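You operate a simulated robot arm through the tools that you are given. There is no shell and no other tool. Be economical: measure what you need, move in short steps, check, and stop when the job is done.

Carry out the task below with a simulated two-armed robot. There is one attempt and no reset: what you move stays moved.

TASK
Hold the white jug on the counter under the pegboard steady with one hand and put the cell labelled "K2" from the corner end of the bench in it with the other.

Only the result counts: the job must be done as asked and must still hold three seconds after the hand-in. Knocking over, shifting, dropping, spilling or breaking anything else fails it.

THE ROBOT
Two 7-joint arms with two-finger parallel grippers on one trunk, on a base that drives. Base frame: it is fixed to the floor where the robot stands at the start and does not move with it; the origin is under the middle of the robot, x ahead of it, y to its left, z up; the surface under the hand at the start is at about z = 0.9. Readings come in m, rad, newtons and seconds.
The left shoulder is at the start at [0.05, 0.168, 1.107], the right one opposite. With the tool pointing down near the work surface each hand reaches from about 0.18 to 0.66 m from the robot's upright axis, wherever it stands, measured 20 degrees to its own side. Places, roughly: white jug [-1.75, 1.25, 1]. Payload 1.57 kg a hand.
The TCP of each hand is the grasp point between the finger pads, 0.03 m short of the fingertips. In the tool frame z runs along the fingers and y along their closing line. The gripper opens to 0.08 m. The fingers are 0.017 m wide and 0.012 m thick; the gripper's body (0.04 by 0.082 m) begins 0.08 m behind the TCP.
Orientation is that of the tool frame in the base frame, as a unit quaternion [w, x, y, z]. With the fingers straight down and closing along the base's y, the tool's x points along the base's -x, its y along +y and its z along -z.

THE INTERFACE
- The arms move only by the tool apply_moves. It takes "left_targets", "right_targets" or both (then of equal length, played together; a hand with none holds still); each is a list of rows, each a list of 3 entries, a list of its own where there are three numbers: the turn, a rotation vector about the tool's x, y, z in rad, then the shift along the tool's x, y, z in m, then the finger opening in m, from 0 to 0.08. In form: [[[ax, ay, az], [dx, dy, dz], gripper], ...]. A call has 1 to 8 rows; each row is the pose to reach, as a shift and turn from the pose commanded when the call began, along the tool's axes at that moment. Each row takes 0.2 s and may step no farther than 0.05 m and 0.15 rad from the row before; otherwise, or with a gripper value out of range, the whole call is refused. Where a pose cannot be reached the arm comes as near as it can. A force on the tool above 40 N (or 10 N above the force at the start of the call, whichever is more), or a blocked arm, ends the call early, and 0.2 s more pass. The fingers move at their own pace (about 0.045 m/s each) and stop on an object; they squeeze with about 43 N. The grip force told is the motor's: it shows also when the fingers shut on nothing. Time passes only in rows, and 0.2 s behind the last, so rows that repeat a pose let the fingers close. It gives the time, the measured TCP pose, the force on the tool (base axes), the opening and the grip force at its end, in the units of the frame above (readings bear some noise), with the torque about the TCP (base axes, N m) and any sound that the robot's microphone picked up, and new pictures: "show" is both (left out), scene, wrist or none (wrist: the cameras of the hands that moved).
- Cameras (640 x 400 px; columns grow to the right, rows downward): "scene" is now at [0.1236, 0.0339, 1.3208]; the picture's right is [0.37, -0.93, 0.00], its down [-0.51, -0.20, -0.84] and it looks along [0.78, 0.31, -0.55] (base axes); focal length 249 px, centre (320, 200). "left" rides on the left gripper at [0.072, 0.007, -0.122] in its tool frame; the picture's right is [-0.09, 1.00, 0.00], its down [-0.84, -0.08, -0.54] and it looks along [-0.54, -0.05, 0.84] (tool axes); focal length 238 px, centre (320, 200). "right" rides on the right gripper at [0.072, -0.007, -0.122] in its tool frame; the picture's right is [0.09, 1.00, 0.00], its down [-0.84, 0.08, -0.54] and it looks along [-0.54, 0.05, 0.84] (tool axes); focal length 238 px, centre (320, 200). There is no depth. A picture from a camera that has moved, and an enlarged one, comes with that camera's place and axes in the base frame and with its lens.
- lift_body(by): slides the trunk up (or, below 0, down) by that many m; the arms and the scene camera ride with it, the base frame stays. It gives what a move gives, with no picture.
- drive_base(legs): drives the robot by 1 to 6 legs, each [ahead, left, turn to the left] in m, m and rad, along the robot's own axes; the way and the turn of a leg run together, so that a leg with both is an arc; at most 1.5 m and 3.142 rad a leg. The arms and the cameras ride along, it lands a little off, and it stops where it bumps. It gives what a move gives, and a new picture of the scene camera.
- turn_head(pan, tilt): turns the head with the scene camera to pan (to the left, within 1.396 rad either way) and tilt (down, from -0.506 to 1.204), counted from straight ahead of the robot. It gives what a move gives, and a new picture of the scene camera.
- close_up(camera, box): a new picture of the part [left, top, right, bottom] of that camera's present view, enlarged. It takes no simulated time.
- close_job(): hands the job in; it is judged then, once.

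Go step by step. Nothing tells you exact positions but the pictures and the camera data: compare them with the known pose of the tool, close in by small moves and look again before you grip or let go. The budget is 120 turns and 260 pictures, counting those below and the enlarged ones. Unless the task says otherwise, let go and move clear before handing in, and close with one line.

The tools are called by a JSON object that holds its "method" and its "body". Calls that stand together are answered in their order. apply_moves: Moves the arms, as the interface text tells. Its arguments: {"type":"object","properties":{"left_targets":{"type":"array","items":{"type":"array"}},"right_targets":{"type":"array","items":{"type":"array"}},"show":{"type":"string","enum":["both","scene","wrist","none"]}},"required":[]} The other tools are called the same way: lift_body (by) slides the trunk up or down; drive_base (legs) drives the base; turn_head (pan, tilt) turns the head that bears the scene camera; close_up (camera, box) takes an enlarged picture of a part of a camera's view; close_job () hands the job in.

At the start:

```text
time_s: 0.0
left_tool_pos: [0.401, 0.4023, 1.1851]
left_tcp_rot: [0.0, 0.0, 1.0, -0.001]
left_force: [1.0, 0.3, -0.1]
left_ft_torque: [-0.02, 0.03, 0.05]
left_width: 0.0801
left_finger_force: 0.0
right_tool_pos: [0.4098, -0.0136, 1.1923]
right_tcp_rot: [0.0, 0.0, 1.0, 0.0]
right_force: [0.0, 0.1, 0.6]
right_ft_torque: [-0.03, -0.01, 0.0]
right_width: 0.0802
right_finger_force: 0.0
trunk travel left (down, up): [-0.275, 0.168]
robot x, y, heading: [0.0012, -0.0014, -0.002]
head pan, tilt: [0.382, 0.578]
```

scene: 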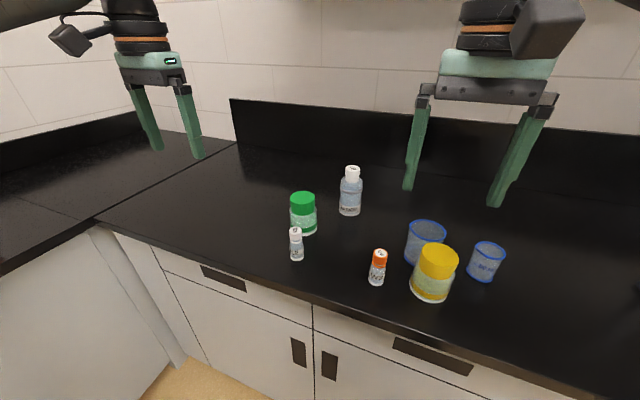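
right: 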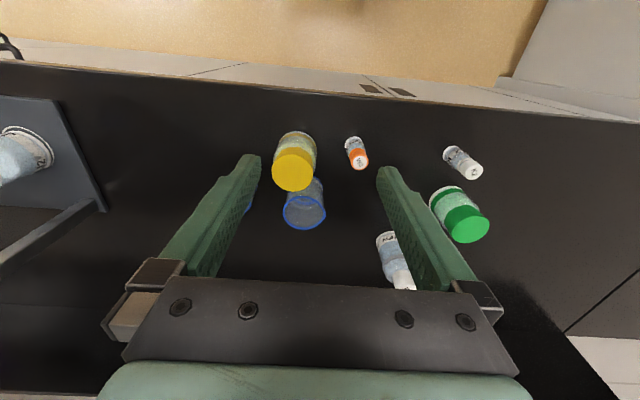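
left: 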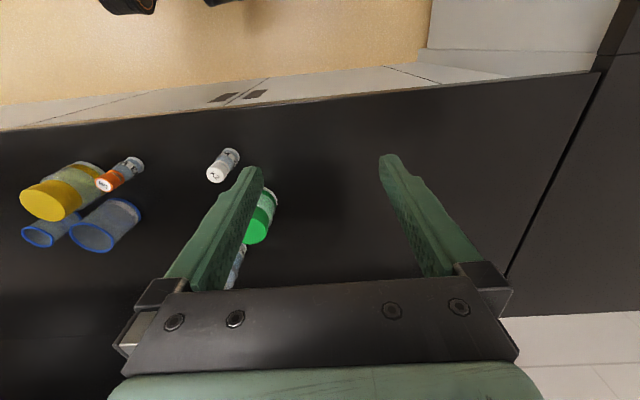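

I see a bench with several bottles, a jar and beakers; the labels need a closer look to find the cell "K2".

{"method": "close_up", "body": {"camera": "scene", "box": [260, 150, 420, 300]}}

{"method": "turn_head", "body": {"pan": 1.2, "tilt": 0.5}}

```text
2.67 times, centred on (340, 225) of scene
camera zoom: at [0.1236, 0.0339, 1.3208], right [0.37, -0.93, 0.0], down [-0.51, -0.2, -0.84], along [0.78, 0.31, -0.55], focal length 664 px, centre (267, 133)
```

zoom: 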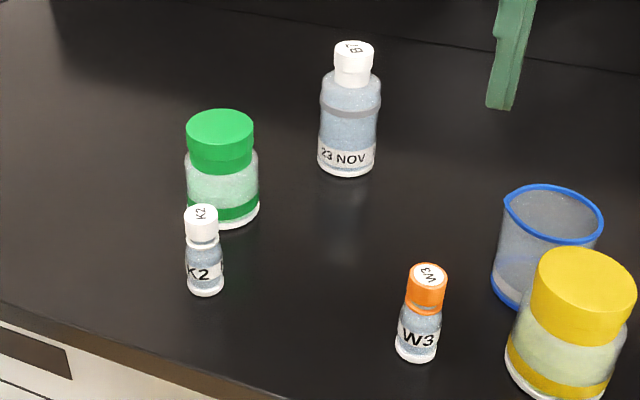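

```text
time_s: 1.1
left_tool_pos: [0.4017, 0.4033, 1.1852]
left_tcp_rot: [0.0, 0.001, 1.0, 0.0]
left_force: [0.4, 0.7, 0.9]
left_ft_torque: [0.0, 0.04, 0.01]
left_width: 0.0798
left_finger_force: 0.1
right_tool_pos: [0.4106, -0.013, 1.1943]
right_tcp_rot: [0.0, 0.0, 1.0, 0.0]
right_force: [0.1, -0.4, -0.1]
right_ft_torque: [-0.03, -0.02, 0.0]
right_width: 0.0802
right_finger_force: 0.0
trunk travel left (down, up): [-0.275, 0.168]
robot x, y, heading: [0.0029, -0.0031, -0.0]
head pan, tilt: [1.201, 0.499]
camera scene: at [0.074, 0.0855, 1.3278], right [0.93, -0.36, 0.0], down [-0.17, -0.45, -0.88], along [0.32, 0.82, -0.48], focal length 249 px, centre (320, 200)
```

scene: 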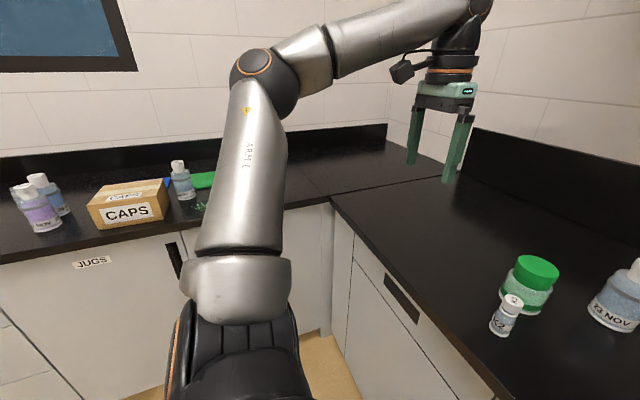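

K2 is the white-capped vial near [0.476, 0.230], in front of the green jar. I move the left hand above it for a better look.

{"method": "apply_moves", "body": {"left_targets": [[[0, 0, 0], [-0.015, -0.035, 0.0], 0.08], [[0, 0, 0], [-0.03, -0.07, 0.01], 0.08], [[0, 0, 0], [-0.045, -0.105, 0.025], 0.08], [[0, 0, 0], [-0.06, -0.14, 0.045], 0.08], [[0, 0, 0], [-0.074, -0.172, 0.065], 0.08], [[0, 0, 0], [-0.074, -0.172, 0.065], 0.08]]}}

{"method": "turn_head", "body": {"pan": 0.45, "tilt": 0.75}}

```text
time_s: 2.5
left_tool_pos: [0.4745, 0.2305, 1.1211]
left_tcp_rot: [0.0, -0.001, 1.0, 0.0]
left_force: [0.6, -0.3, -0.3]
left_ft_torque: [-0.01, 0.03, -0.04]
left_width: 0.0802
left_finger_force: 0.1
right_tool_pos: [0.4106, -0.0143, 1.1936]
right_tcp_rot: [0.0, 0.0, 1.0, 0.0]
right_force: [-0.4, -0.3, -0.8]
right_ft_torque: [-0.01, 0.0, 0.01]
right_width: 0.0802
right_finger_force: 0.1
trunk travel left (down, up): [-0.275, 0.168]
robot x, y, heading: [0.0023, -0.0008, 0.001]
head pan, tilt: [1.201, 0.499]
camera scene: at [0.0736, 0.0856, 1.3278], right [0.93, -0.36, 0.0], down [-0.17, -0.45, -0.88], along [0.32, 0.82, -0.48], focal length 249 px, centre (320, 200)
camera left: at [0.4035, 0.2368, 1.2424], right [0.09, 1.0, 0.0], down [0.84, -0.08, 0.54], along [0.54, -0.05, -0.84], focal length 238 px, centre (320, 200)
```

scene: 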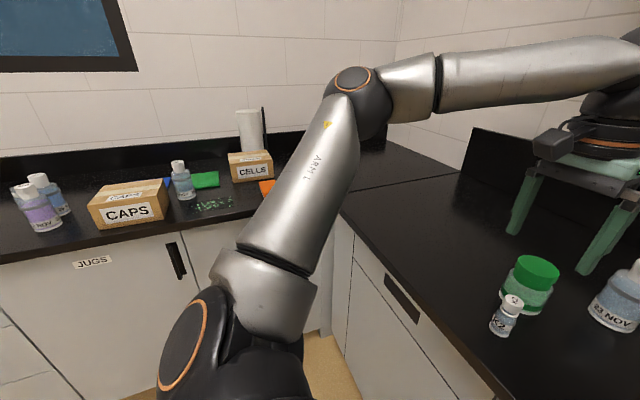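
left: 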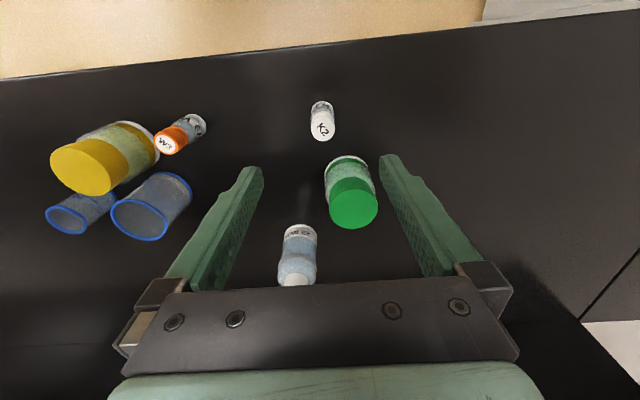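

```text
time_s: 3.6
left_tool_pos: [0.4757, 0.2299, 1.1196]
left_tcp_rot: [-0.001, 0.0, 1.0, 0.0]
left_force: [0.2, 0.5, -0.3]
left_ft_torque: [0.0, 0.01, 0.0]
left_width: 0.08
left_finger_force: 0.1
right_tool_pos: [0.4105, -0.0141, 1.1928]
right_tcp_rot: [0.0, 0.001, 1.0, -0.001]
right_force: [0.3, -0.3, -0.9]
right_ft_torque: [-0.02, -0.04, 0.02]
right_width: 0.0799
right_finger_force: 0.0
trunk travel left (down, up): [-0.275, 0.168]
robot x, y, heading: [0.0004, -0.001, -0.0]
head pan, tilt: [0.45, 0.75]
camera scene: at [0.1156, 0.0368, 1.3058], right [0.44, -0.9, 0.0], down [-0.61, -0.3, -0.73], along [0.66, 0.32, -0.68], focal length 249 px, centre (320, 200)
```

scene: 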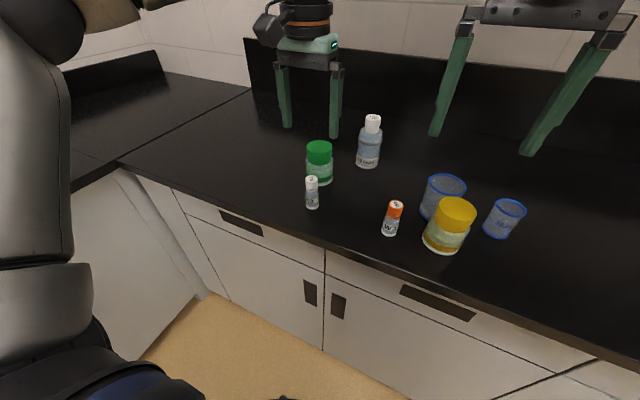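

K2 by the wrist camera stands at about [0.481, 0.2335]. I centre the hand and come down partway.

{"method": "apply_moves", "body": {"left_targets": [[[0, 0, 0], [-0.0055, 0.0035, 0.03], 0.08], [[0, 0, 0], [-0.0055, 0.0035, 0.07], 0.08], [[0, 0, 0], [-0.0055, 0.0035, 0.1], 0.08], [[0, 0, 0], [-0.0055, 0.0035, 0.1], 0.08]]}}

{"method": "close_up", "body": {"camera": "scene", "box": [240, 120, 400, 220]}}

```text
time_s: 4.7
left_tool_pos: [0.4808, 0.234, 1.0197]
left_tcp_rot: [0.0, 0.0, 1.0, -0.001]
left_force: [-0.6, 1.2, 0.1]
left_ft_torque: [-0.01, -0.01, 0.01]
left_width: 0.0797
left_finger_force: 0.1
right_tool_pos: [0.4093, -0.0134, 1.1931]
right_tcp_rot: [0.0, -0.001, 1.0, 0.0]
right_force: [-0.3, 0.4, 0.1]
right_ft_torque: [-0.03, 0.0, 0.01]
right_width: 0.0799
right_finger_force: 0.0
trunk travel left (down, up): [-0.275, 0.168]
robot x, y, heading: [0.0014, -0.0018, 0.003]
head pan, tilt: [0.45, 0.75]
camera scene: at [0.1155, 0.0367, 1.3058], right [0.44, -0.9, 0.0], down [-0.61, -0.3, -0.73], along [0.66, 0.32, -0.68], focal length 249 px, centre (320, 200)
camera left: at [0.4094, 0.2401, 1.1415], right [0.09, 1.0, 0.0], down [0.84, -0.08, 0.54], along [0.54, -0.05, -0.84], focal length 238 px, centre (320, 200)
```

scene: 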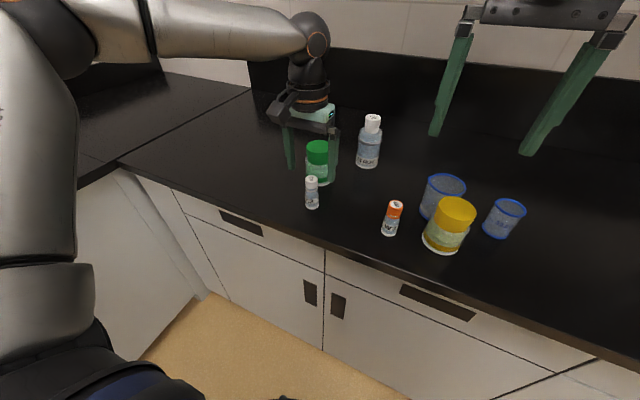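
left: 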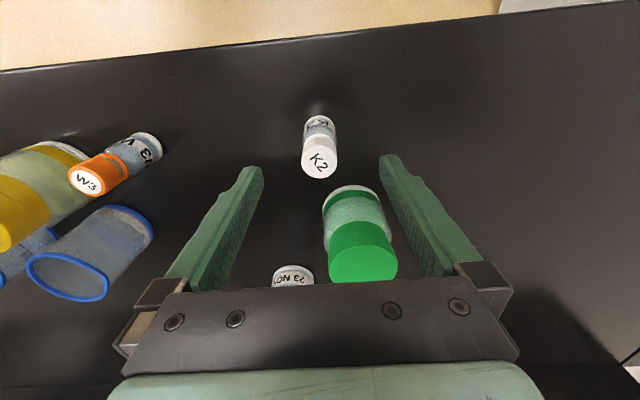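

```text
4.00 times, centred on (320, 170) of scene
camera zoom: at [0.1155, 0.0367, 1.3058], right [0.44, -0.9, 0.0], down [-0.61, -0.3, -0.73], along [0.66, 0.32, -0.68], focal length 996 px, centre (320, 320)
```

zoom: 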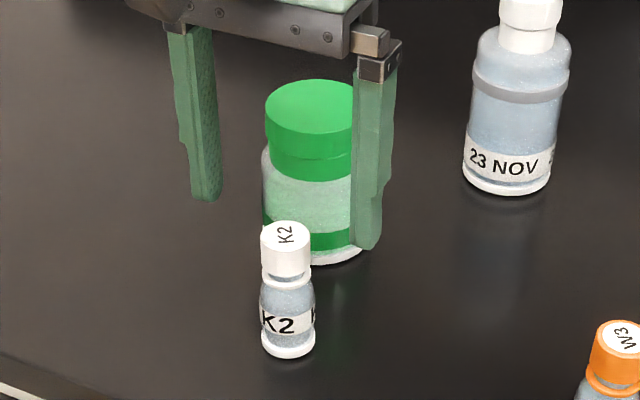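

Triangulation gives K2 at [0.480, 0.2335], top about z 0.977, right under the hand. I descend to grip.

{"method": "apply_moves", "body": {"left_targets": [[[0, 0, 0], [0.0, 0, 0.03], 0.08], [[0, 0, 0], [0.0, 0, 0.062], 0.08], [[0, 0, 0], [0.0, 0, 0.062], 0.08]]}}

{"method": "close_up", "body": {"camera": "scene", "box": [240, 120, 400, 220]}}

```text
time_s: 5.5
left_tool_pos: [0.4799, 0.2337, 0.9577]
left_tcp_rot: [0.0, 0.0, 1.0, 0.0]
left_force: [-0.1, -0.3, 1.2]
left_ft_torque: [-0.03, 0.01, -0.04]
left_width: 0.0802
left_finger_force: 0.2
right_tool_pos: [0.4106, -0.0131, 1.1931]
right_tcp_rot: [0.0, 0.001, 1.0, 0.0]
right_force: [0.1, -0.2, 0.2]
right_ft_torque: [0.01, -0.02, -0.03]
right_width: 0.0799
right_finger_force: 0.1
trunk travel left (down, up): [-0.275, 0.168]
robot x, y, heading: [-0.0032, -0.0022, -0.002]
head pan, tilt: [0.45, 0.75]
camera scene: at [0.1155, 0.0368, 1.3058], right [0.44, -0.9, 0.0], down [-0.61, -0.3, -0.73], along [0.66, 0.32, -0.68], focal length 249 px, centre (320, 200)
camera left: at [0.4084, 0.2394, 1.0804], right [0.09, 1.0, 0.0], down [0.84, -0.08, 0.54], along [0.54, -0.05, -0.84], focal length 238 px, centre (320, 200)
```

scene: 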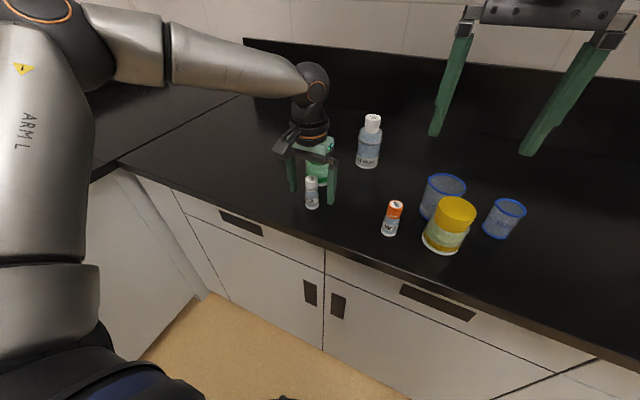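
left: 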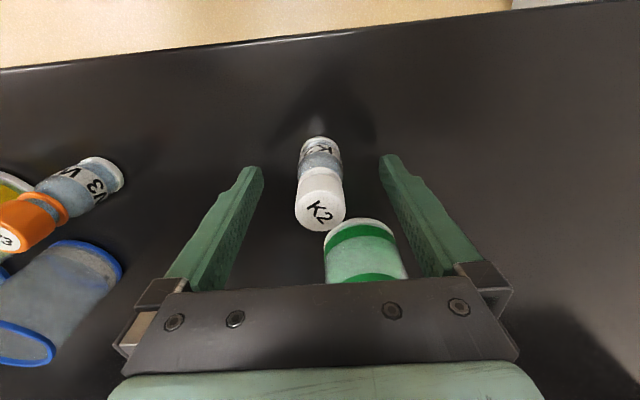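

```text
4.00 times, centred on (320, 170) of scene
camera zoom: at [0.1155, 0.0368, 1.3058], right [0.44, -0.9, 0.0], down [-0.61, -0.3, -0.73], along [0.66, 0.32, -0.68], focal length 996 px, centre (320, 320)
```

zoom: 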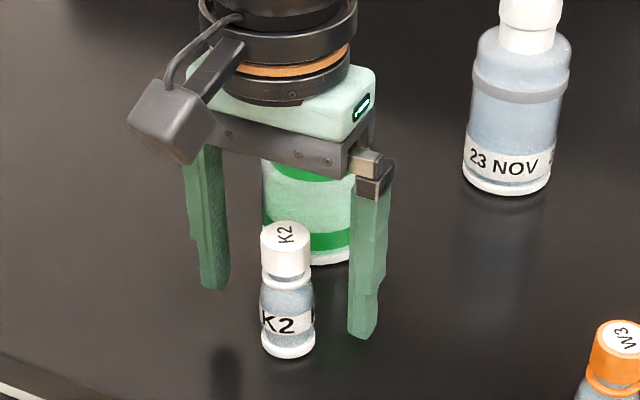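

The cap top sits exactly between the fingers. Closing the grip.

{"method": "apply_moves", "body": {"left_targets": [[[0, 0, 0], [0, 0, 0], 0.05], [[0, 0, 0], [0, 0, 0], 0.035], [[0, 0, 0], [0, 0, 0], 0.015], [[0, 0, 0], [0, 0, 0], 0.015], [[0, 0, 0], [0, 0, 0], 0.015]], "show": "wrist"}}

```text
time_s: 6.7
left_tool_pos: [0.4804, 0.2323, 0.9576]
left_tcp_rot: [0.0, 0.0, 1.0, 0.0]
left_force: [0.2, 0.2, -0.6]
left_ft_torque: [0.02, 0.01, -0.01]
left_width: 0.0284
left_finger_force: 29.8
right_tool_pos: [0.4099, -0.0143, 1.1922]
right_tcp_rot: [0.0, 0.0, 1.0, 0.0]
right_force: [-0.4, 0.2, -0.2]
right_ft_torque: [-0.03, 0.03, -0.01]
right_width: 0.0801
right_finger_force: 0.2
trunk travel left (down, up): [-0.275, 0.168]
robot x, y, heading: [-0.0035, 0.0004, 0.001]
head pan, tilt: [0.45, 0.75]
camera left: at [0.4086, 0.2394, 1.0807], right [0.09, 1.0, 0.0], down [0.84, -0.08, 0.54], along [0.54, -0.05, -0.84], focal length 238 px, centre (320, 200)
```

left: 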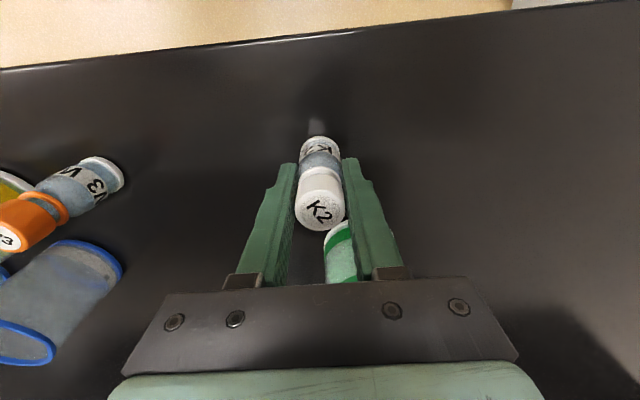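

Gripped at 0.028 m. I lift it straight up.

{"method": "apply_moves", "body": {"left_targets": [[[0, 0, 0], [0, 0, -0.02], 0.015], [[0, 0, 0], [0, 0, -0.06], 0.015], [[0, 0, 0], [0, 0, -0.1], 0.015], [[0, 0, 0], [0.0, 0, -0.15], 0.015], [[0, 0, 0], [0.04, 0, -0.18], 0.015], [[0, 0, 0], [0.08, 0, -0.2], 0.015]]}}

```text
time_s: 8.1
left_tool_pos: [0.4002, 0.2356, 1.1591]
left_tcp_rot: [0.0, 0.0, 1.0, 0.0]
left_force: [-0.6, -0.1, 0.1]
left_ft_torque: [0.0, 0.0, -0.03]
left_width: 0.0283
left_finger_force: 38.2
right_tool_pos: [0.4099, -0.0134, 1.1921]
right_tcp_rot: [0.0, 0.0, 1.0, -0.001]
right_force: [0.8, 0.0, -0.2]
right_ft_torque: [0.02, -0.02, -0.03]
right_width: 0.0801
right_finger_force: 0.1
trunk travel left (down, up): [-0.275, 0.168]
robot x, y, heading: [-0.0004, -0.0007, -0.0]
head pan, tilt: [0.45, 0.75]
camera scene: at [0.1151, 0.0368, 1.3059], right [0.44, -0.9, 0.0], down [-0.61, -0.3, -0.73], along [0.66, 0.32, -0.68], focal length 249 px, centre (320, 200)
camera left: at [0.3284, 0.2409, 1.2813], right [0.09, 1.0, 0.0], down [0.84, -0.08, 0.54], along [0.54, -0.05, -0.84], focal length 238 px, centre (320, 200)
```

scene: 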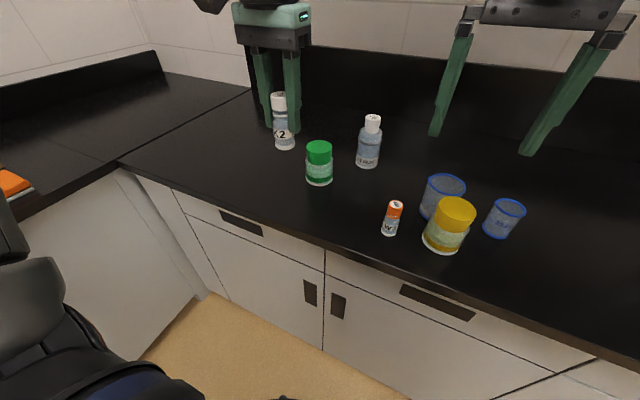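
left: 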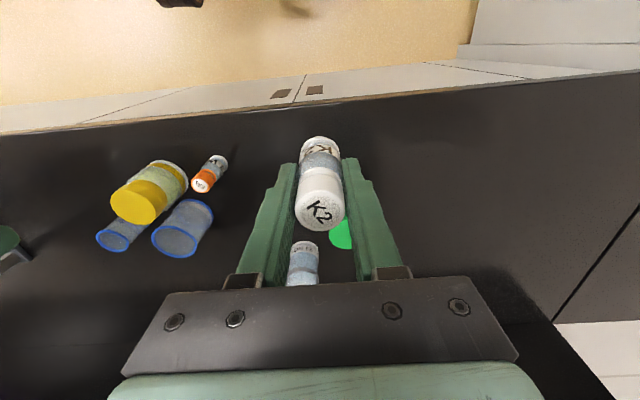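

K2 is held. Now I look left/back to see where the jug stands and whether the floor is clear.

{"method": "turn_head", "body": {"pan": 1.39, "tilt": 0.3}}

{"method": "turn_head", "body": {"pan": -1.39, "tilt": 0.5}}

```text
time_s: 9.3
left_tool_pos: [0.4012, 0.2348, 1.1578]
left_tcp_rot: [-0.001, 0.0, 1.0, 0.001]
left_force: [0.7, -0.1, -0.4]
left_ft_torque: [0.0, -0.03, 0.0]
left_width: 0.0281
left_finger_force: 38.4
right_tool_pos: [0.4103, -0.0139, 1.1914]
right_tcp_rot: [0.0, 0.0, 1.0, 0.0]
right_force: [0.1, -0.4, -0.1]
right_ft_torque: [0.01, 0.03, 0.0]
right_width: 0.0798
right_finger_force: 0.1
trunk travel left (down, up): [-0.275, 0.168]
robot x, y, heading: [-0.0027, -0.0014, 0.002]
head pan, tilt: [1.389, 0.3]
camera scene: at [0.0579, 0.0925, 1.3462], right [0.98, -0.18, 0.0], down [-0.05, -0.29, -0.96], along [0.17, 0.94, -0.3], focal length 249 px, centre (320, 200)
```

scene: 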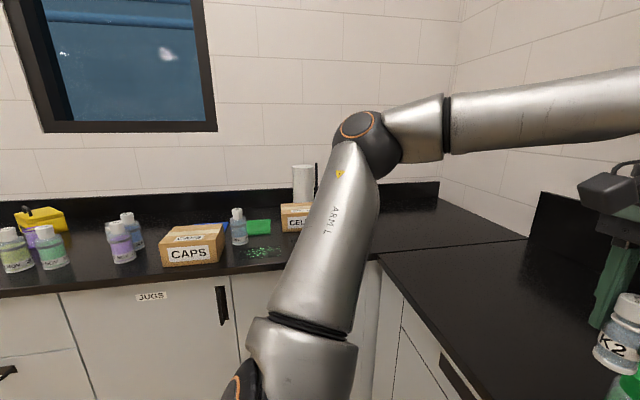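

```text
time_s: 11.7
left_tool_pos: [0.4023, 0.2348, 1.1584]
left_tcp_rot: [-0.001, 0.0, 1.0, 0.0]
left_force: [-0.6, 0.8, -1.3]
left_ft_torque: [0.01, 0.02, 0.0]
left_width: 0.0281
left_finger_force: 38.5
right_tool_pos: [0.4106, -0.0133, 1.1916]
right_tcp_rot: [0.0, 0.0, 1.0, 0.0]
right_force: [0.2, 0.3, 0.2]
right_ft_torque: [0.07, 0.02, 0.02]
right_width: 0.0799
right_finger_force: 0.0
trunk travel left (down, up): [-0.275, 0.168]
robot x, y, heading: [0.0014, -0.0039, -0.002]
head pan, tilt: [-1.389, 0.499]
camera scene: at [0.0575, -0.0888, 1.3278], right [-0.98, -0.18, 0.0], down [-0.09, 0.47, -0.88], along [0.16, -0.86, -0.48], focal length 249 px, centre (320, 200)
```

scene: 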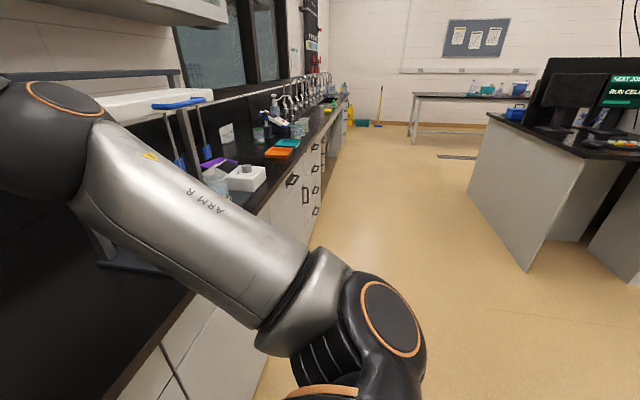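

Floor behind looks clear; I back away from the bench, then turn left to face the left counter.

{"method": "turn_head", "body": {"pan": 1.0, "tilt": 0.4}}

{"method": "drive_base", "body": {"legs": [[-0.6, 0, 0]]}}

```text
time_s: 13.9
left_tool_pos: [0.4026, 0.2347, 1.1583]
left_tcp_rot: [0.0, 0.0, 1.0, 0.0]
left_force: [0.2, 0.4, -0.9]
left_ft_torque: [0.03, -0.02, -0.01]
left_width: 0.028
left_finger_force: 38.3
right_tool_pos: [0.4105, -0.0134, 1.1921]
right_tcp_rot: [0.001, -0.001, 1.0, 0.0]
right_force: [-0.5, -0.2, -0.5]
right_ft_torque: [-0.05, 0.05, 0.0]
right_width: 0.0799
right_finger_force: 0.0
trunk travel left (down, up): [-0.275, 0.168]
robot x, y, heading: [0.0011, -0.0005, -0.003]
head pan, tilt: [1.0, 0.4]
camera scene: at [0.0911, 0.0787, 1.3369], right [0.84, -0.54, 0.0], down [-0.21, -0.33, -0.92], along [0.5, 0.78, -0.39], focal length 249 px, centre (320, 200)
```

scene: 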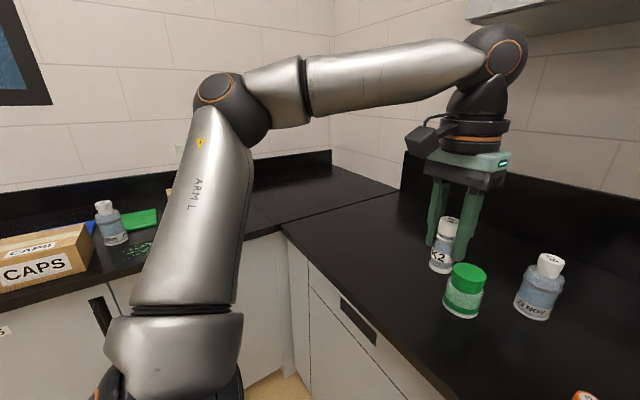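

```text
time_s: 17.3
left_tool_pos: [-0.1951, 0.2349, 1.1589]
left_tcp_rot: [-0.001, 0.001, 1.0, -0.001]
left_force: [-0.8, 0.2, -0.1]
left_ft_torque: [0.02, -0.02, -0.02]
left_width: 0.0283
left_finger_force: 38.5
right_tool_pos: [-0.1864, -0.0139, 1.1915]
right_tcp_rot: [0.0, 0.001, 1.0, 0.001]
right_force: [-0.2, 0.1, 0.0]
right_ft_torque: [0.02, -0.01, 0.01]
right_width: 0.0803
right_finger_force: 0.2
trunk travel left (down, up): [-0.275, 0.168]
robot x, y, heading: [-0.6003, -0.0022, -0.006]
head pan, tilt: [1.0, 0.4]
camera scene: at [-0.506, 0.0794, 1.337], right [0.84, -0.54, 0.0], down [-0.21, -0.33, -0.92], along [0.5, 0.77, -0.39], focal length 249 px, centre (320, 200)
```

scene: 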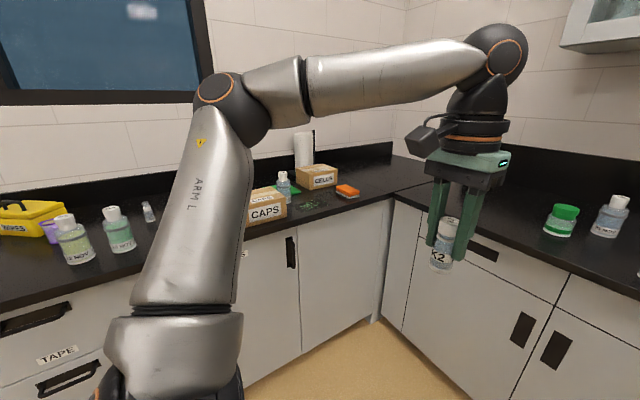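

Now I turn left to face the counter and look ahead-left for the jug.

{"method": "drive_base", "body": {"legs": [[0, 0, 1.575]]}}

{"method": "turn_head", "body": {"pan": 0.8, "tilt": 0.2}}

```text
time_s: 21.6
left_tool_pos: [-0.8358, 0.4012, 1.1594]
left_tcp_rot: [0.0, 0.709, -0.705, 0.0]
left_force: [0.5, 0.7, -0.3]
left_ft_torque: [-0.02, 0.0, -0.02]
left_width: 0.0282
left_finger_force: 38.3
right_tool_pos: [-0.5865, 0.4111, 1.1923]
right_tcp_rot: [0.0, 0.71, -0.705, -0.001]
right_force: [-0.4, -0.8, 0.1]
right_ft_torque: [0.0, 0.0, 0.04]
right_width: 0.0798
right_finger_force: 0.0
trunk travel left (down, up): [-0.275, 0.168]
robot x, y, heading: [-0.5966, 0.0008, 1.577]
head pan, tilt: [1.0, 0.4]
camera scene: at [-0.6747, 0.0913, 1.3369], right [0.53, 0.84, 0.0], down [0.33, -0.21, -0.92], along [-0.78, 0.49, -0.39], focal length 249 px, centre (320, 200)
```

scene: 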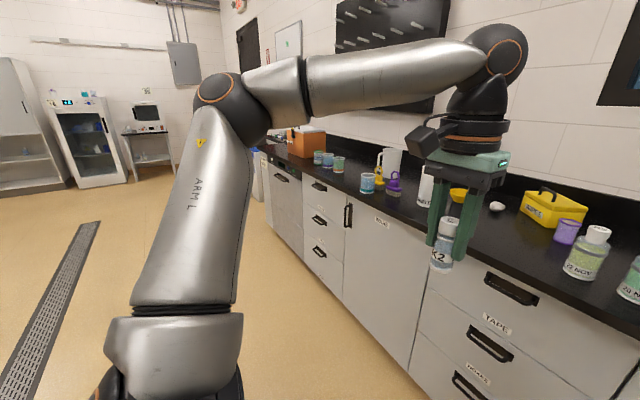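

```text
time_s: 22.3
left_tool_pos: [-0.8349, 0.401, 1.1596]
left_tcp_rot: [0.001, 0.71, -0.704, 0.0]
left_force: [0.5, 0.9, -0.5]
left_ft_torque: [-0.01, 0.02, 0.02]
left_width: 0.0282
left_finger_force: 38.4
right_tool_pos: [-0.5865, 0.4123, 1.1928]
right_tcp_rot: [0.0, 0.708, -0.706, -0.001]
right_force: [0.2, -0.2, -0.8]
right_ft_torque: [-0.02, 0.0, -0.03]
right_width: 0.08
right_finger_force: 0.1
trunk travel left (down, up): [-0.275, 0.168]
robot x, y, heading: [-0.5987, -0.0029, 1.579]
head pan, tilt: [0.799, 0.201]
camera scene: at [-0.6636, 0.1063, 1.3554], right [0.69, 0.72, 0.0], down [0.14, -0.14, -0.98], along [-0.71, 0.68, -0.2], focal length 249 px, centre (320, 200)
```

scene: 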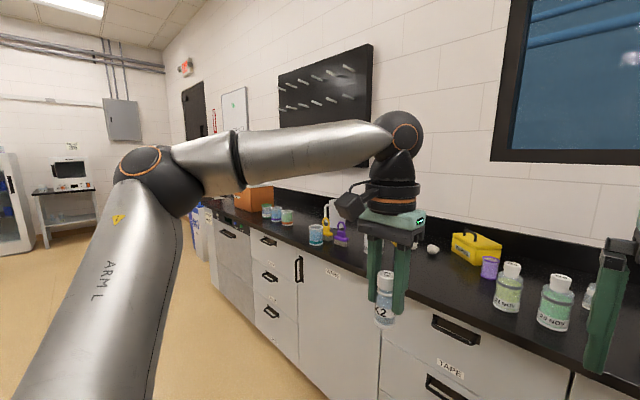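

The jug is further along behind a purple/yellow vessel, under the pegboard. I drive sideways along the counter.

{"method": "drive_base", "body": {"legs": [[0, 1.1, 0]]}}

{"method": "turn_head", "body": {"pan": 0.0, "tilt": 0.4}}

```text
time_s: 32.5
left_tool_pos: [-1.9604, 0.3994, 1.1586]
left_tcp_rot: [0.0, -0.706, 0.708, 0.0]
left_force: [-0.2, -1.1, -1.0]
left_ft_torque: [-0.02, 0.0, 0.01]
left_width: 0.0283
left_finger_force: 38.2
right_tool_pos: [-1.7117, 0.4095, 1.1921]
right_tcp_rot: [0.0, -0.706, 0.708, 0.0]
right_force: [0.5, -0.4, -0.4]
right_ft_torque: [0.0, 0.05, 0.02]
right_width: 0.0801
right_finger_force: 0.0
trunk travel left (down, up): [-0.275, 0.168]
robot x, y, heading: [-1.725, -0.0005, 1.566]
head pan, tilt: [0.799, 0.201]
camera scene: at [-1.7912, 0.1044, 1.3555], right [0.7, 0.72, 0.0], down [0.14, -0.14, -0.98], along [-0.7, 0.68, -0.2], focal length 249 px, centre (320, 200)
```

scene: 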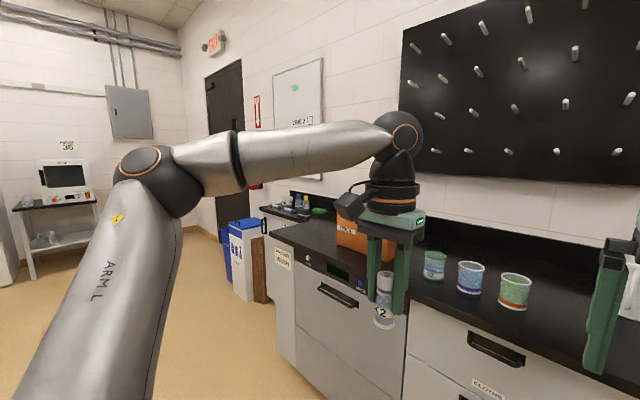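

```text
time_s: 33.6
left_tool_pos: [-1.9606, 0.3999, 1.1587]
left_tcp_rot: [0.0, -0.707, 0.708, 0.0]
left_force: [1.3, -0.3, -0.3]
left_ft_torque: [0.03, 0.02, 0.01]
left_width: 0.028
left_finger_force: 38.0
right_tool_pos: [-1.7108, 0.4094, 1.1918]
right_tcp_rot: [0.0, -0.707, 0.708, 0.0]
right_force: [0.5, -0.2, -0.6]
right_ft_torque: [0.01, 0.03, 0.02]
right_width: 0.0799
right_finger_force: 0.1
trunk travel left (down, up): [-0.275, 0.168]
robot x, y, heading: [-1.7244, -0.0013, 1.571]
head pan, tilt: [0.0, 0.4]
camera scene: at [-1.7243, 0.1319, 1.3369], right [1.0, 0.0, 0.0], down [0.0, -0.39, -0.92], along [0.0, 0.92, -0.39], focal length 249 px, centre (320, 200)
```

scene: 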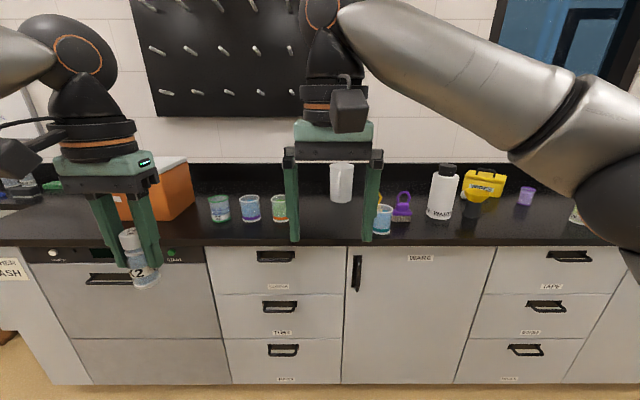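

The white jug is right ahead, around x = -1.62. I take a close look at it.

{"method": "close_up", "body": {"camera": "scene", "box": [200, 140, 480, 260]}}

```text
2.29 times, centred on (340, 200) of scene
camera zoom: at [-1.7243, 0.1319, 1.3369], right [1.0, 0.0, 0.0], down [0.0, -0.39, -0.92], along [0.0, 0.92, -0.39], focal length 569 px, centre (274, 200)
```

zoom: 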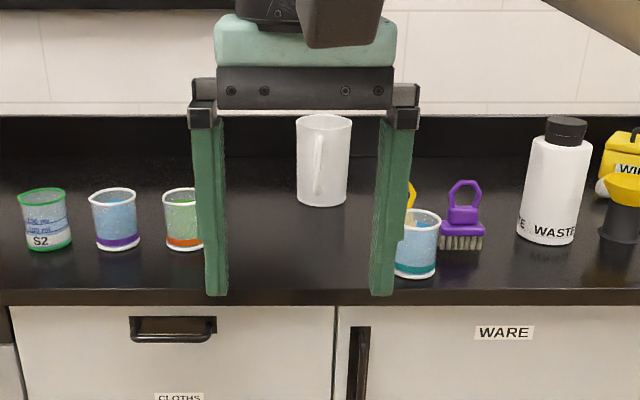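

The jug's handle faces me; body about 0.095 m wide, so the right hand should hold it by the handle. I drive closer.

{"method": "drive_base", "body": {"legs": [[0.3, -0.075, 0]]}}

{"method": "turn_head", "body": {"pan": 0.0, "tilt": 0.55}}

```text
time_s: 35.7
left_tool_pos: [-1.8852, 0.7018, 1.1582]
left_tcp_rot: [-0.001, -0.706, 0.708, 0.0]
left_force: [0.0, -0.5, -0.5]
left_ft_torque: [-0.02, -0.01, -0.02]
left_width: 0.0281
left_finger_force: 38.6
right_tool_pos: [-1.6372, 0.7112, 1.1918]
right_tcp_rot: [-0.001, -0.706, 0.708, 0.0]
right_force: [-0.4, 0.8, -1.0]
right_ft_torque: [-0.01, -0.01, -0.02]
right_width: 0.0801
right_finger_force: 0.0
trunk travel left (down, up): [-0.275, 0.168]
robot x, y, heading: [-1.6533, 0.2966, 1.566]
head pan, tilt: [0.0, 0.4]
camera scene: at [-1.6493, 0.4336, 1.3368], right [1.0, 0.0, 0.0], down [0.0, -0.39, -0.92], along [0.0, 0.92, -0.39], focal length 249 px, centre (320, 200)
```

scene: 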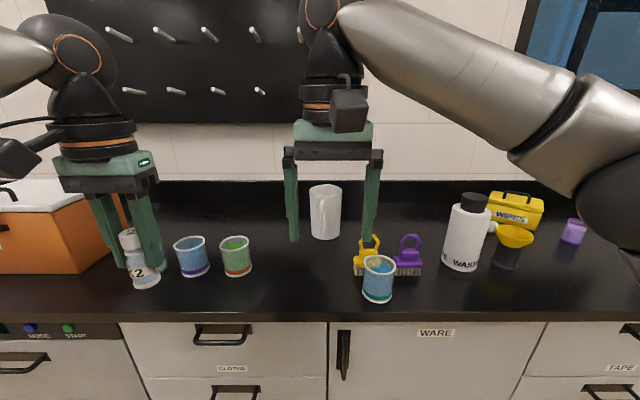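

```text
time_s: 36.4
left_tool_pos: [-1.8851, 0.7023, 1.1586]
left_tcp_rot: [0.0, -0.707, 0.708, 0.001]
left_force: [0.4, -0.7, -0.5]
left_ft_torque: [-0.03, 0.0, -0.01]
left_width: 0.028
left_finger_force: 38.2
right_tool_pos: [-1.6356, 0.7109, 1.1927]
right_tcp_rot: [0.0, -0.706, 0.708, 0.0]
right_force: [0.1, 0.1, -0.9]
right_ft_torque: [-0.02, 0.01, -0.04]
right_width: 0.0801
right_finger_force: 0.1
trunk travel left (down, up): [-0.275, 0.168]
robot x, y, heading: [-1.6513, 0.2993, 1.57]
head pan, tilt: [0.0, 0.55]
camera scene: at [-1.6495, 0.4303, 1.3233], right [1.0, 0.0, 0.0], down [0.0, -0.52, -0.85], along [0.0, 0.85, -0.52], focal length 249 px, centre (320, 200)
```

scene: 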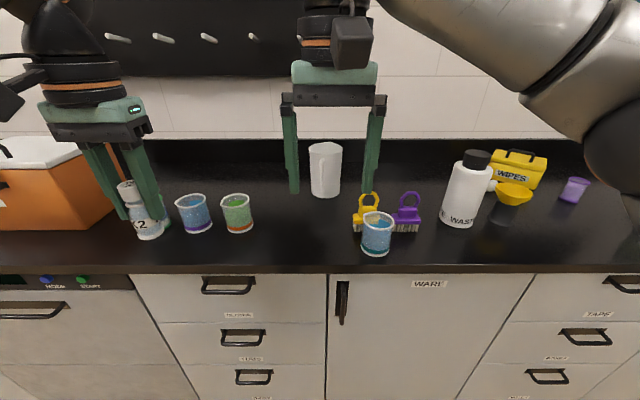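

Jug still about 0.88 m from the robot's axis; I drive forward a little more.

{"method": "drive_base", "body": {"legs": [[0.17, 0, 0]]}}

{"method": "close_up", "body": {"camera": "scene", "box": [230, 130, 430, 255]}}

```text
time_s: 37.8
left_tool_pos: [-1.8843, 0.8703, 1.159]
left_tcp_rot: [0.0, -0.706, 0.708, 0.0]
left_force: [0.4, 0.1, -0.7]
left_ft_torque: [0.01, 0.01, 0.04]
left_width: 0.0282
left_finger_force: 38.4
right_tool_pos: [-1.6361, 0.8805, 1.1917]
right_tcp_rot: [0.0, -0.707, 0.707, 0.0]
right_force: [0.3, 0.3, -0.7]
right_ft_torque: [-0.02, 0.02, 0.01]
right_width: 0.0798
right_finger_force: 0.0
trunk travel left (down, up): [-0.275, 0.168]
robot x, y, heading: [-1.6472, 0.4641, 1.57]
head pan, tilt: [0.0, 0.55]
camera scene: at [-1.6494, 0.6004, 1.3231], right [1.0, 0.0, 0.0], down [0.0, -0.52, -0.85], along [0.0, 0.85, -0.52], focal length 249 px, centre (320, 200)
```

scene: 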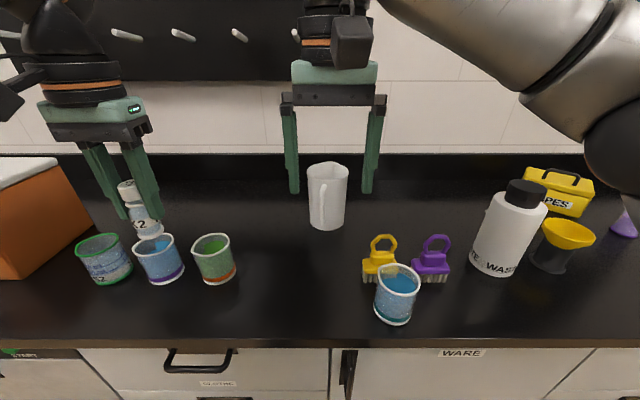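

```text
3.20 times, centred on (330, 192) of scene
camera zoom: at [-1.6494, 0.6004, 1.3231], right [1.0, 0.0, 0.0], down [0.0, -0.52, -0.85], along [0.0, 0.85, -0.52], focal length 797 px, centre (288, 224)
```

zoom: 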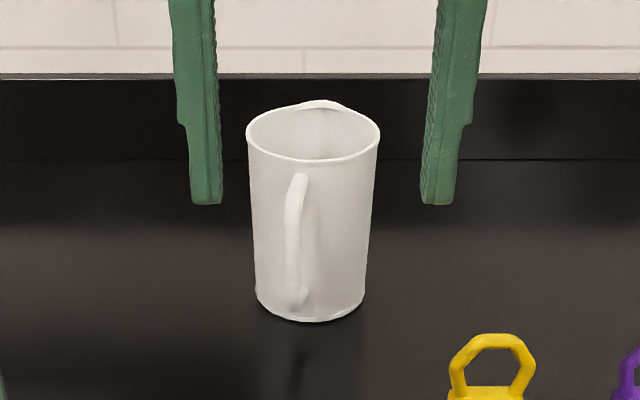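

The jug stands at about [-1.630, 1.18], rim z≈1.053, radius ≈0.05, handle toward me around [-1.645, 1.10]. The left hand needs a bit more reach, so I inch forward.

{"method": "drive_base", "body": {"legs": [[0.06, 0, 0]]}}

```text
time_s: 38.8
left_tool_pos: [-1.8854, 0.932, 1.1583]
left_tcp_rot: [0.001, -0.707, 0.707, 0.0]
left_force: [-0.1, 0.5, -0.5]
left_ft_torque: [-0.01, 0.01, 0.01]
left_width: 0.0282
left_finger_force: 38.5
right_tool_pos: [-1.6363, 0.9395, 1.1917]
right_tcp_rot: [0.001, 0.707, -0.707, 0.001]
right_force: [0.8, -0.6, 0.3]
right_ft_torque: [0.0, 0.0, 0.03]
right_width: 0.0801
right_finger_force: 0.0
trunk travel left (down, up): [-0.275, 0.168]
robot x, y, heading: [-1.6492, 0.5268, 1.573]
head pan, tilt: [0.0, 0.55]
camera scene: at [-1.6494, 0.6605, 1.3231], right [1.0, 0.0, 0.0], down [0.0, -0.52, -0.85], along [0.0, 0.85, -0.52], focal length 249 px, centre (320, 200)
```

scene: 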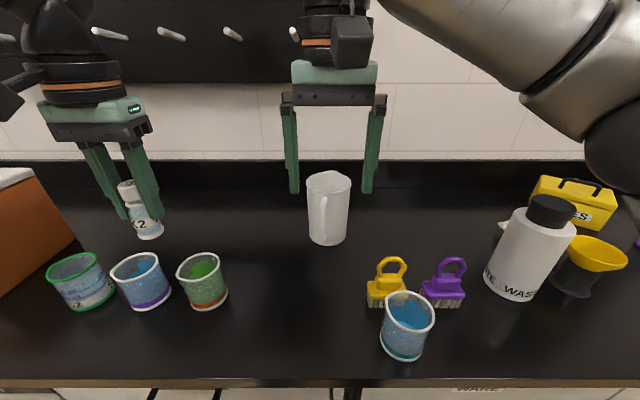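

No bump. Now I pitch the right hand forward (fingers forward-down) and lower it in front of the jug to view the handle.

{"method": "apply_moves", "body": {"right_targets": [[[0, -0.14, 0], [0, 0, 0.01], 0.08], [[0, -0.28, 0], [0.01, 0, 0.03], 0.08], [[0, -0.42, 0], [0.02, 0, 0.05], 0.08], [[0, -0.56, 0], [0.02, 0, 0.07], 0.08], [[0, -0.7, 0], [0.02, 0, 0.09], 0.08], [[0, -0.84, 0], [0.02, 0, 0.11], 0.08], [[0, -0.84, 0], [0.02, 0, 0.11], 0.08]]}}

```text
time_s: 40.4
left_tool_pos: [-1.8851, 0.9307, 1.1583]
left_tcp_rot: [0.0, 0.707, -0.707, 0.001]
left_force: [0.1, -0.6, -1.3]
left_ft_torque: [-0.01, -0.05, 0.05]
left_width: 0.0281
left_finger_force: 38.3
right_tool_pos: [-1.6366, 0.9205, 1.0816]
right_tcp_rot: [-0.287, 0.646, -0.645, -0.289]
right_force: [-0.2, 0.9, 0.4]
right_ft_torque: [-0.02, -0.01, 0.01]
right_width: 0.0801
right_finger_force: 0.0
trunk travel left (down, up): [-0.275, 0.168]
robot x, y, heading: [-1.6497, 0.5263, 1.574]
head pan, tilt: [0.0, 0.55]
camera scene: at [-1.6494, 0.6596, 1.3232], right [1.0, 0.0, 0.0], down [0.0, -0.52, -0.85], along [0.0, 0.85, -0.52], focal length 249 px, centre (320, 200)
camera right: at [-1.6291, 0.7811, 1.1106], right [-1.0, -0.06, -0.07], down [-0.08, 0.15, 0.99], along [-0.05, 0.99, -0.16], focal length 238 px, centre (320, 200)
```

scene: 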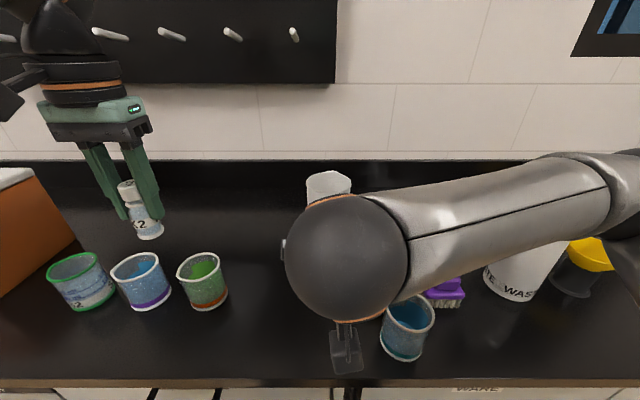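
right: 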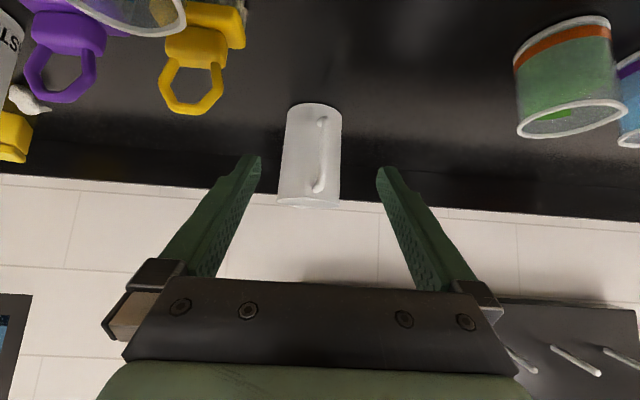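

The wrist view shows the handle as a vertical bar near x≈-1.644, centred between the fingers. I approach to a standoff in front of it.

{"method": "apply_moves", "body": {"right_targets": [[[0, 0, 0], [-0.008, 0.002, 0.036], 0.08], [[0, 0, 0], [-0.016, 0.004, 0.072], 0.08], [[0, 0, 0], [-0.024, 0.006, 0.108], 0.08], [[0, 0, 0], [-0.033, 0.0075, 0.14], 0.08], [[0, 0, 0], [-0.033, 0.0075, 0.14], 0.08]]}}

{"method": "close_up", "body": {"camera": "right", "box": [220, 60, 420, 260]}}

```text
time_s: 41.6
left_tool_pos: [-1.8838, 0.9307, 1.1585]
left_tcp_rot: [0.0, -0.707, 0.707, 0.0]
left_force: [-0.2, 0.3, -0.9]
left_ft_torque: [0.0, -0.01, -0.01]
left_width: 0.028
left_finger_force: 38.3
right_tool_pos: [-1.6434, 1.0452, 1.0126]
right_tcp_rot: [0.288, -0.646, 0.646, 0.288]
right_force: [-0.4, 0.3, -0.5]
right_ft_torque: [-0.01, 0.0, -0.01]
right_width: 0.0801
right_finger_force: 0.1
trunk travel left (down, up): [-0.275, 0.168]
robot x, y, heading: [-1.6514, 0.5298, 1.572]
head pan, tilt: [0.0, 0.55]
camera scene: at [-1.6494, 0.6595, 1.3232], right [1.0, 0.0, 0.0], down [0.0, -0.52, -0.85], along [0.0, 0.85, -0.52], focal length 249 px, centre (320, 200)
camera right: at [-1.6367, 0.9068, 1.0413], right [-1.0, -0.06, -0.07], down [-0.08, 0.15, 0.98], along [-0.05, 0.99, -0.16], focal length 238 px, centre (320, 200)
```

scene: 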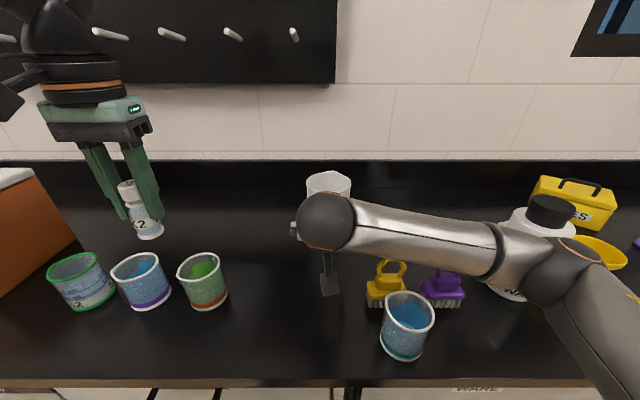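
right: 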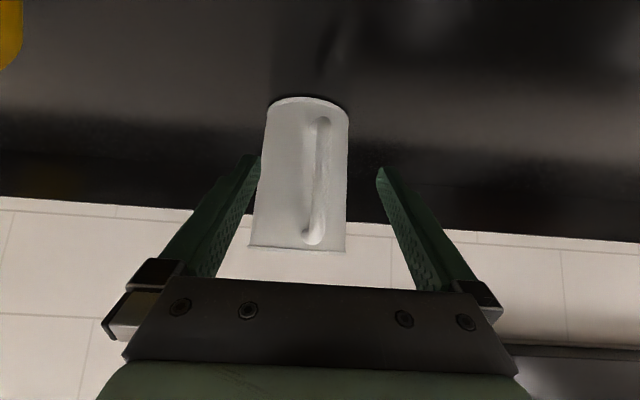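

```text
2.00 times, centred on (320, 160) of right
camera zoom: at [-1.6367, 0.9068, 1.0413], right [-1.0, -0.06, -0.07], down [-0.08, 0.15, 0.98], along [-0.05, 0.99, -0.16], focal length 477 px, centre (320, 280)
```

zoom: 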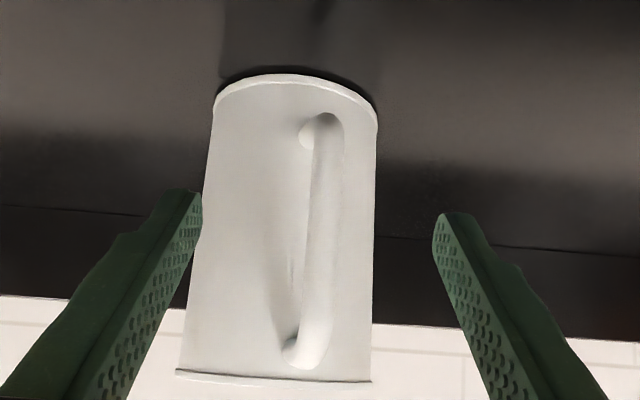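

The handle bar is at about y≈1.09, spanning z≈0.945–1.04, well centred. I move onto it with the fingers open.

{"method": "apply_moves", "body": {"right_targets": [[[0, 0, 0], [-0.008, 0.001, 0.022], 0.08], [[0, 0, 0], [-0.0153, 0.0015, 0.043], 0.08], [[0, 0, 0], [-0.0153, 0.0015, 0.043], 0.08]], "show": "none"}}

{"method": "close_up", "body": {"camera": "right", "box": [200, 50, 440, 290]}}

```text
time_s: 42.4
left_tool_pos: [-1.8835, 0.9303, 1.1588]
left_tcp_rot: [-0.001, 0.707, -0.707, 0.0]
left_force: [-0.5, 0.0, -0.9]
left_ft_torque: [-0.02, 0.01, -0.01]
left_width: 0.0281
left_finger_force: 39.0
right_tool_pos: [-1.6451, 1.0878, 0.9972]
right_tcp_rot: [-0.288, 0.646, -0.645, -0.289]
right_force: [-0.5, 0.1, 0.0]
right_ft_torque: [-0.01, -0.01, 0.01]
right_width: 0.0801
right_finger_force: 0.1
trunk travel left (down, up): [-0.275, 0.168]
robot x, y, heading: [-1.6515, 0.5272, 1.568]
head pan, tilt: [0.0, 0.55]
```

```text
1.67 times, centred on (320, 170) of right
camera zoom: at [-1.638, 0.9496, 1.0243], right [-1.0, -0.06, -0.07], down [-0.08, 0.15, 0.98], along [-0.05, 0.99, -0.16], focal length 397 px, centre (320, 250)
```

zoom: 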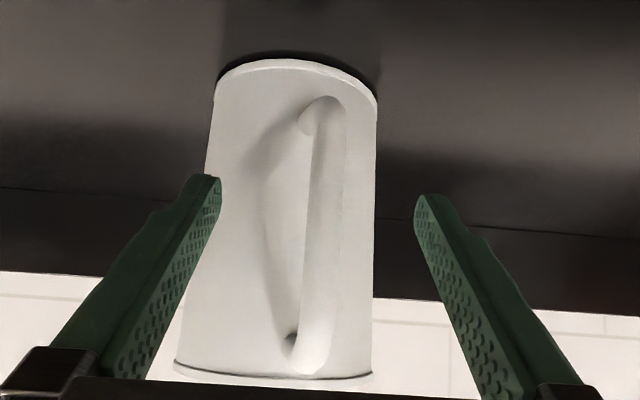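

The handle bar is at the TCP depth, between the fingers. Closing the right hand.

{"method": "apply_moves", "body": {"right_targets": [[[0, 0, 0], [0, 0.001, 0], 0.05], [[0, 0, 0], [0, 0.001, 0], 0.03], [[0, 0, 0], [0, 0.001, 0], 0.01], [[0, 0, 0], [0, 0.001, 0], 0.005], [[0, 0, 0], [0, 0.001, 0], 0.005], [[0, 0, 0], [0, 0.001, 0], 0.005]]}}

```text
time_s: 43.8
left_tool_pos: [-1.8861, 0.9294, 1.157]
left_tcp_rot: [0.0, -0.707, 0.707, 0.0]
left_force: [0.0, -0.4, -0.2]
left_ft_torque: [0.02, -0.03, -0.01]
left_width: 0.0282
left_finger_force: 38.6
right_tool_pos: [-1.6462, 1.0884, 0.9962]
right_tcp_rot: [0.289, -0.645, 0.646, 0.288]
right_force: [-0.2, 0.4, -0.1]
right_ft_torque: [0.01, -0.08, 0.02]
right_width: 0.0123
right_finger_force: 29.2
trunk travel left (down, up): [-0.275, 0.168]
robot x, y, heading: [-1.6514, 0.5288, 1.567]
head pan, tilt: [0.0, 0.55]
camera scene: at [-1.6494, 0.6597, 1.3232], right [1.0, 0.0, 0.0], down [0.0, -0.52, -0.85], along [0.0, 0.85, -0.52], focal length 249 px, centre (320, 200)
camera right: at [-1.6391, 0.9494, 1.0242], right [-1.0, -0.06, -0.07], down [-0.08, 0.15, 0.98], along [-0.05, 0.99, -0.16], focal length 238 px, centre (320, 200)
```

scene: 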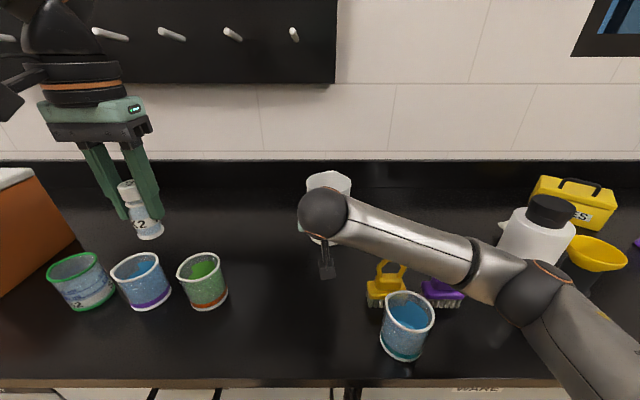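
right: 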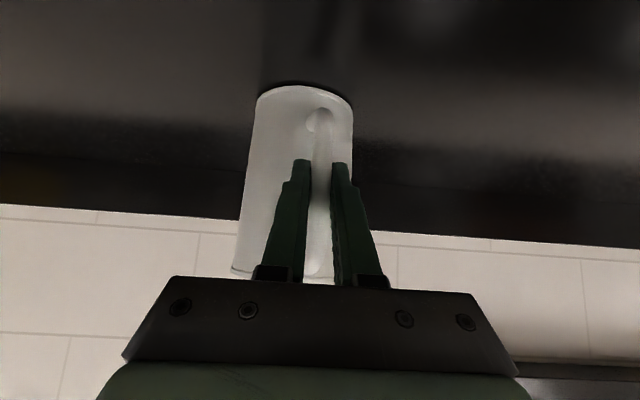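

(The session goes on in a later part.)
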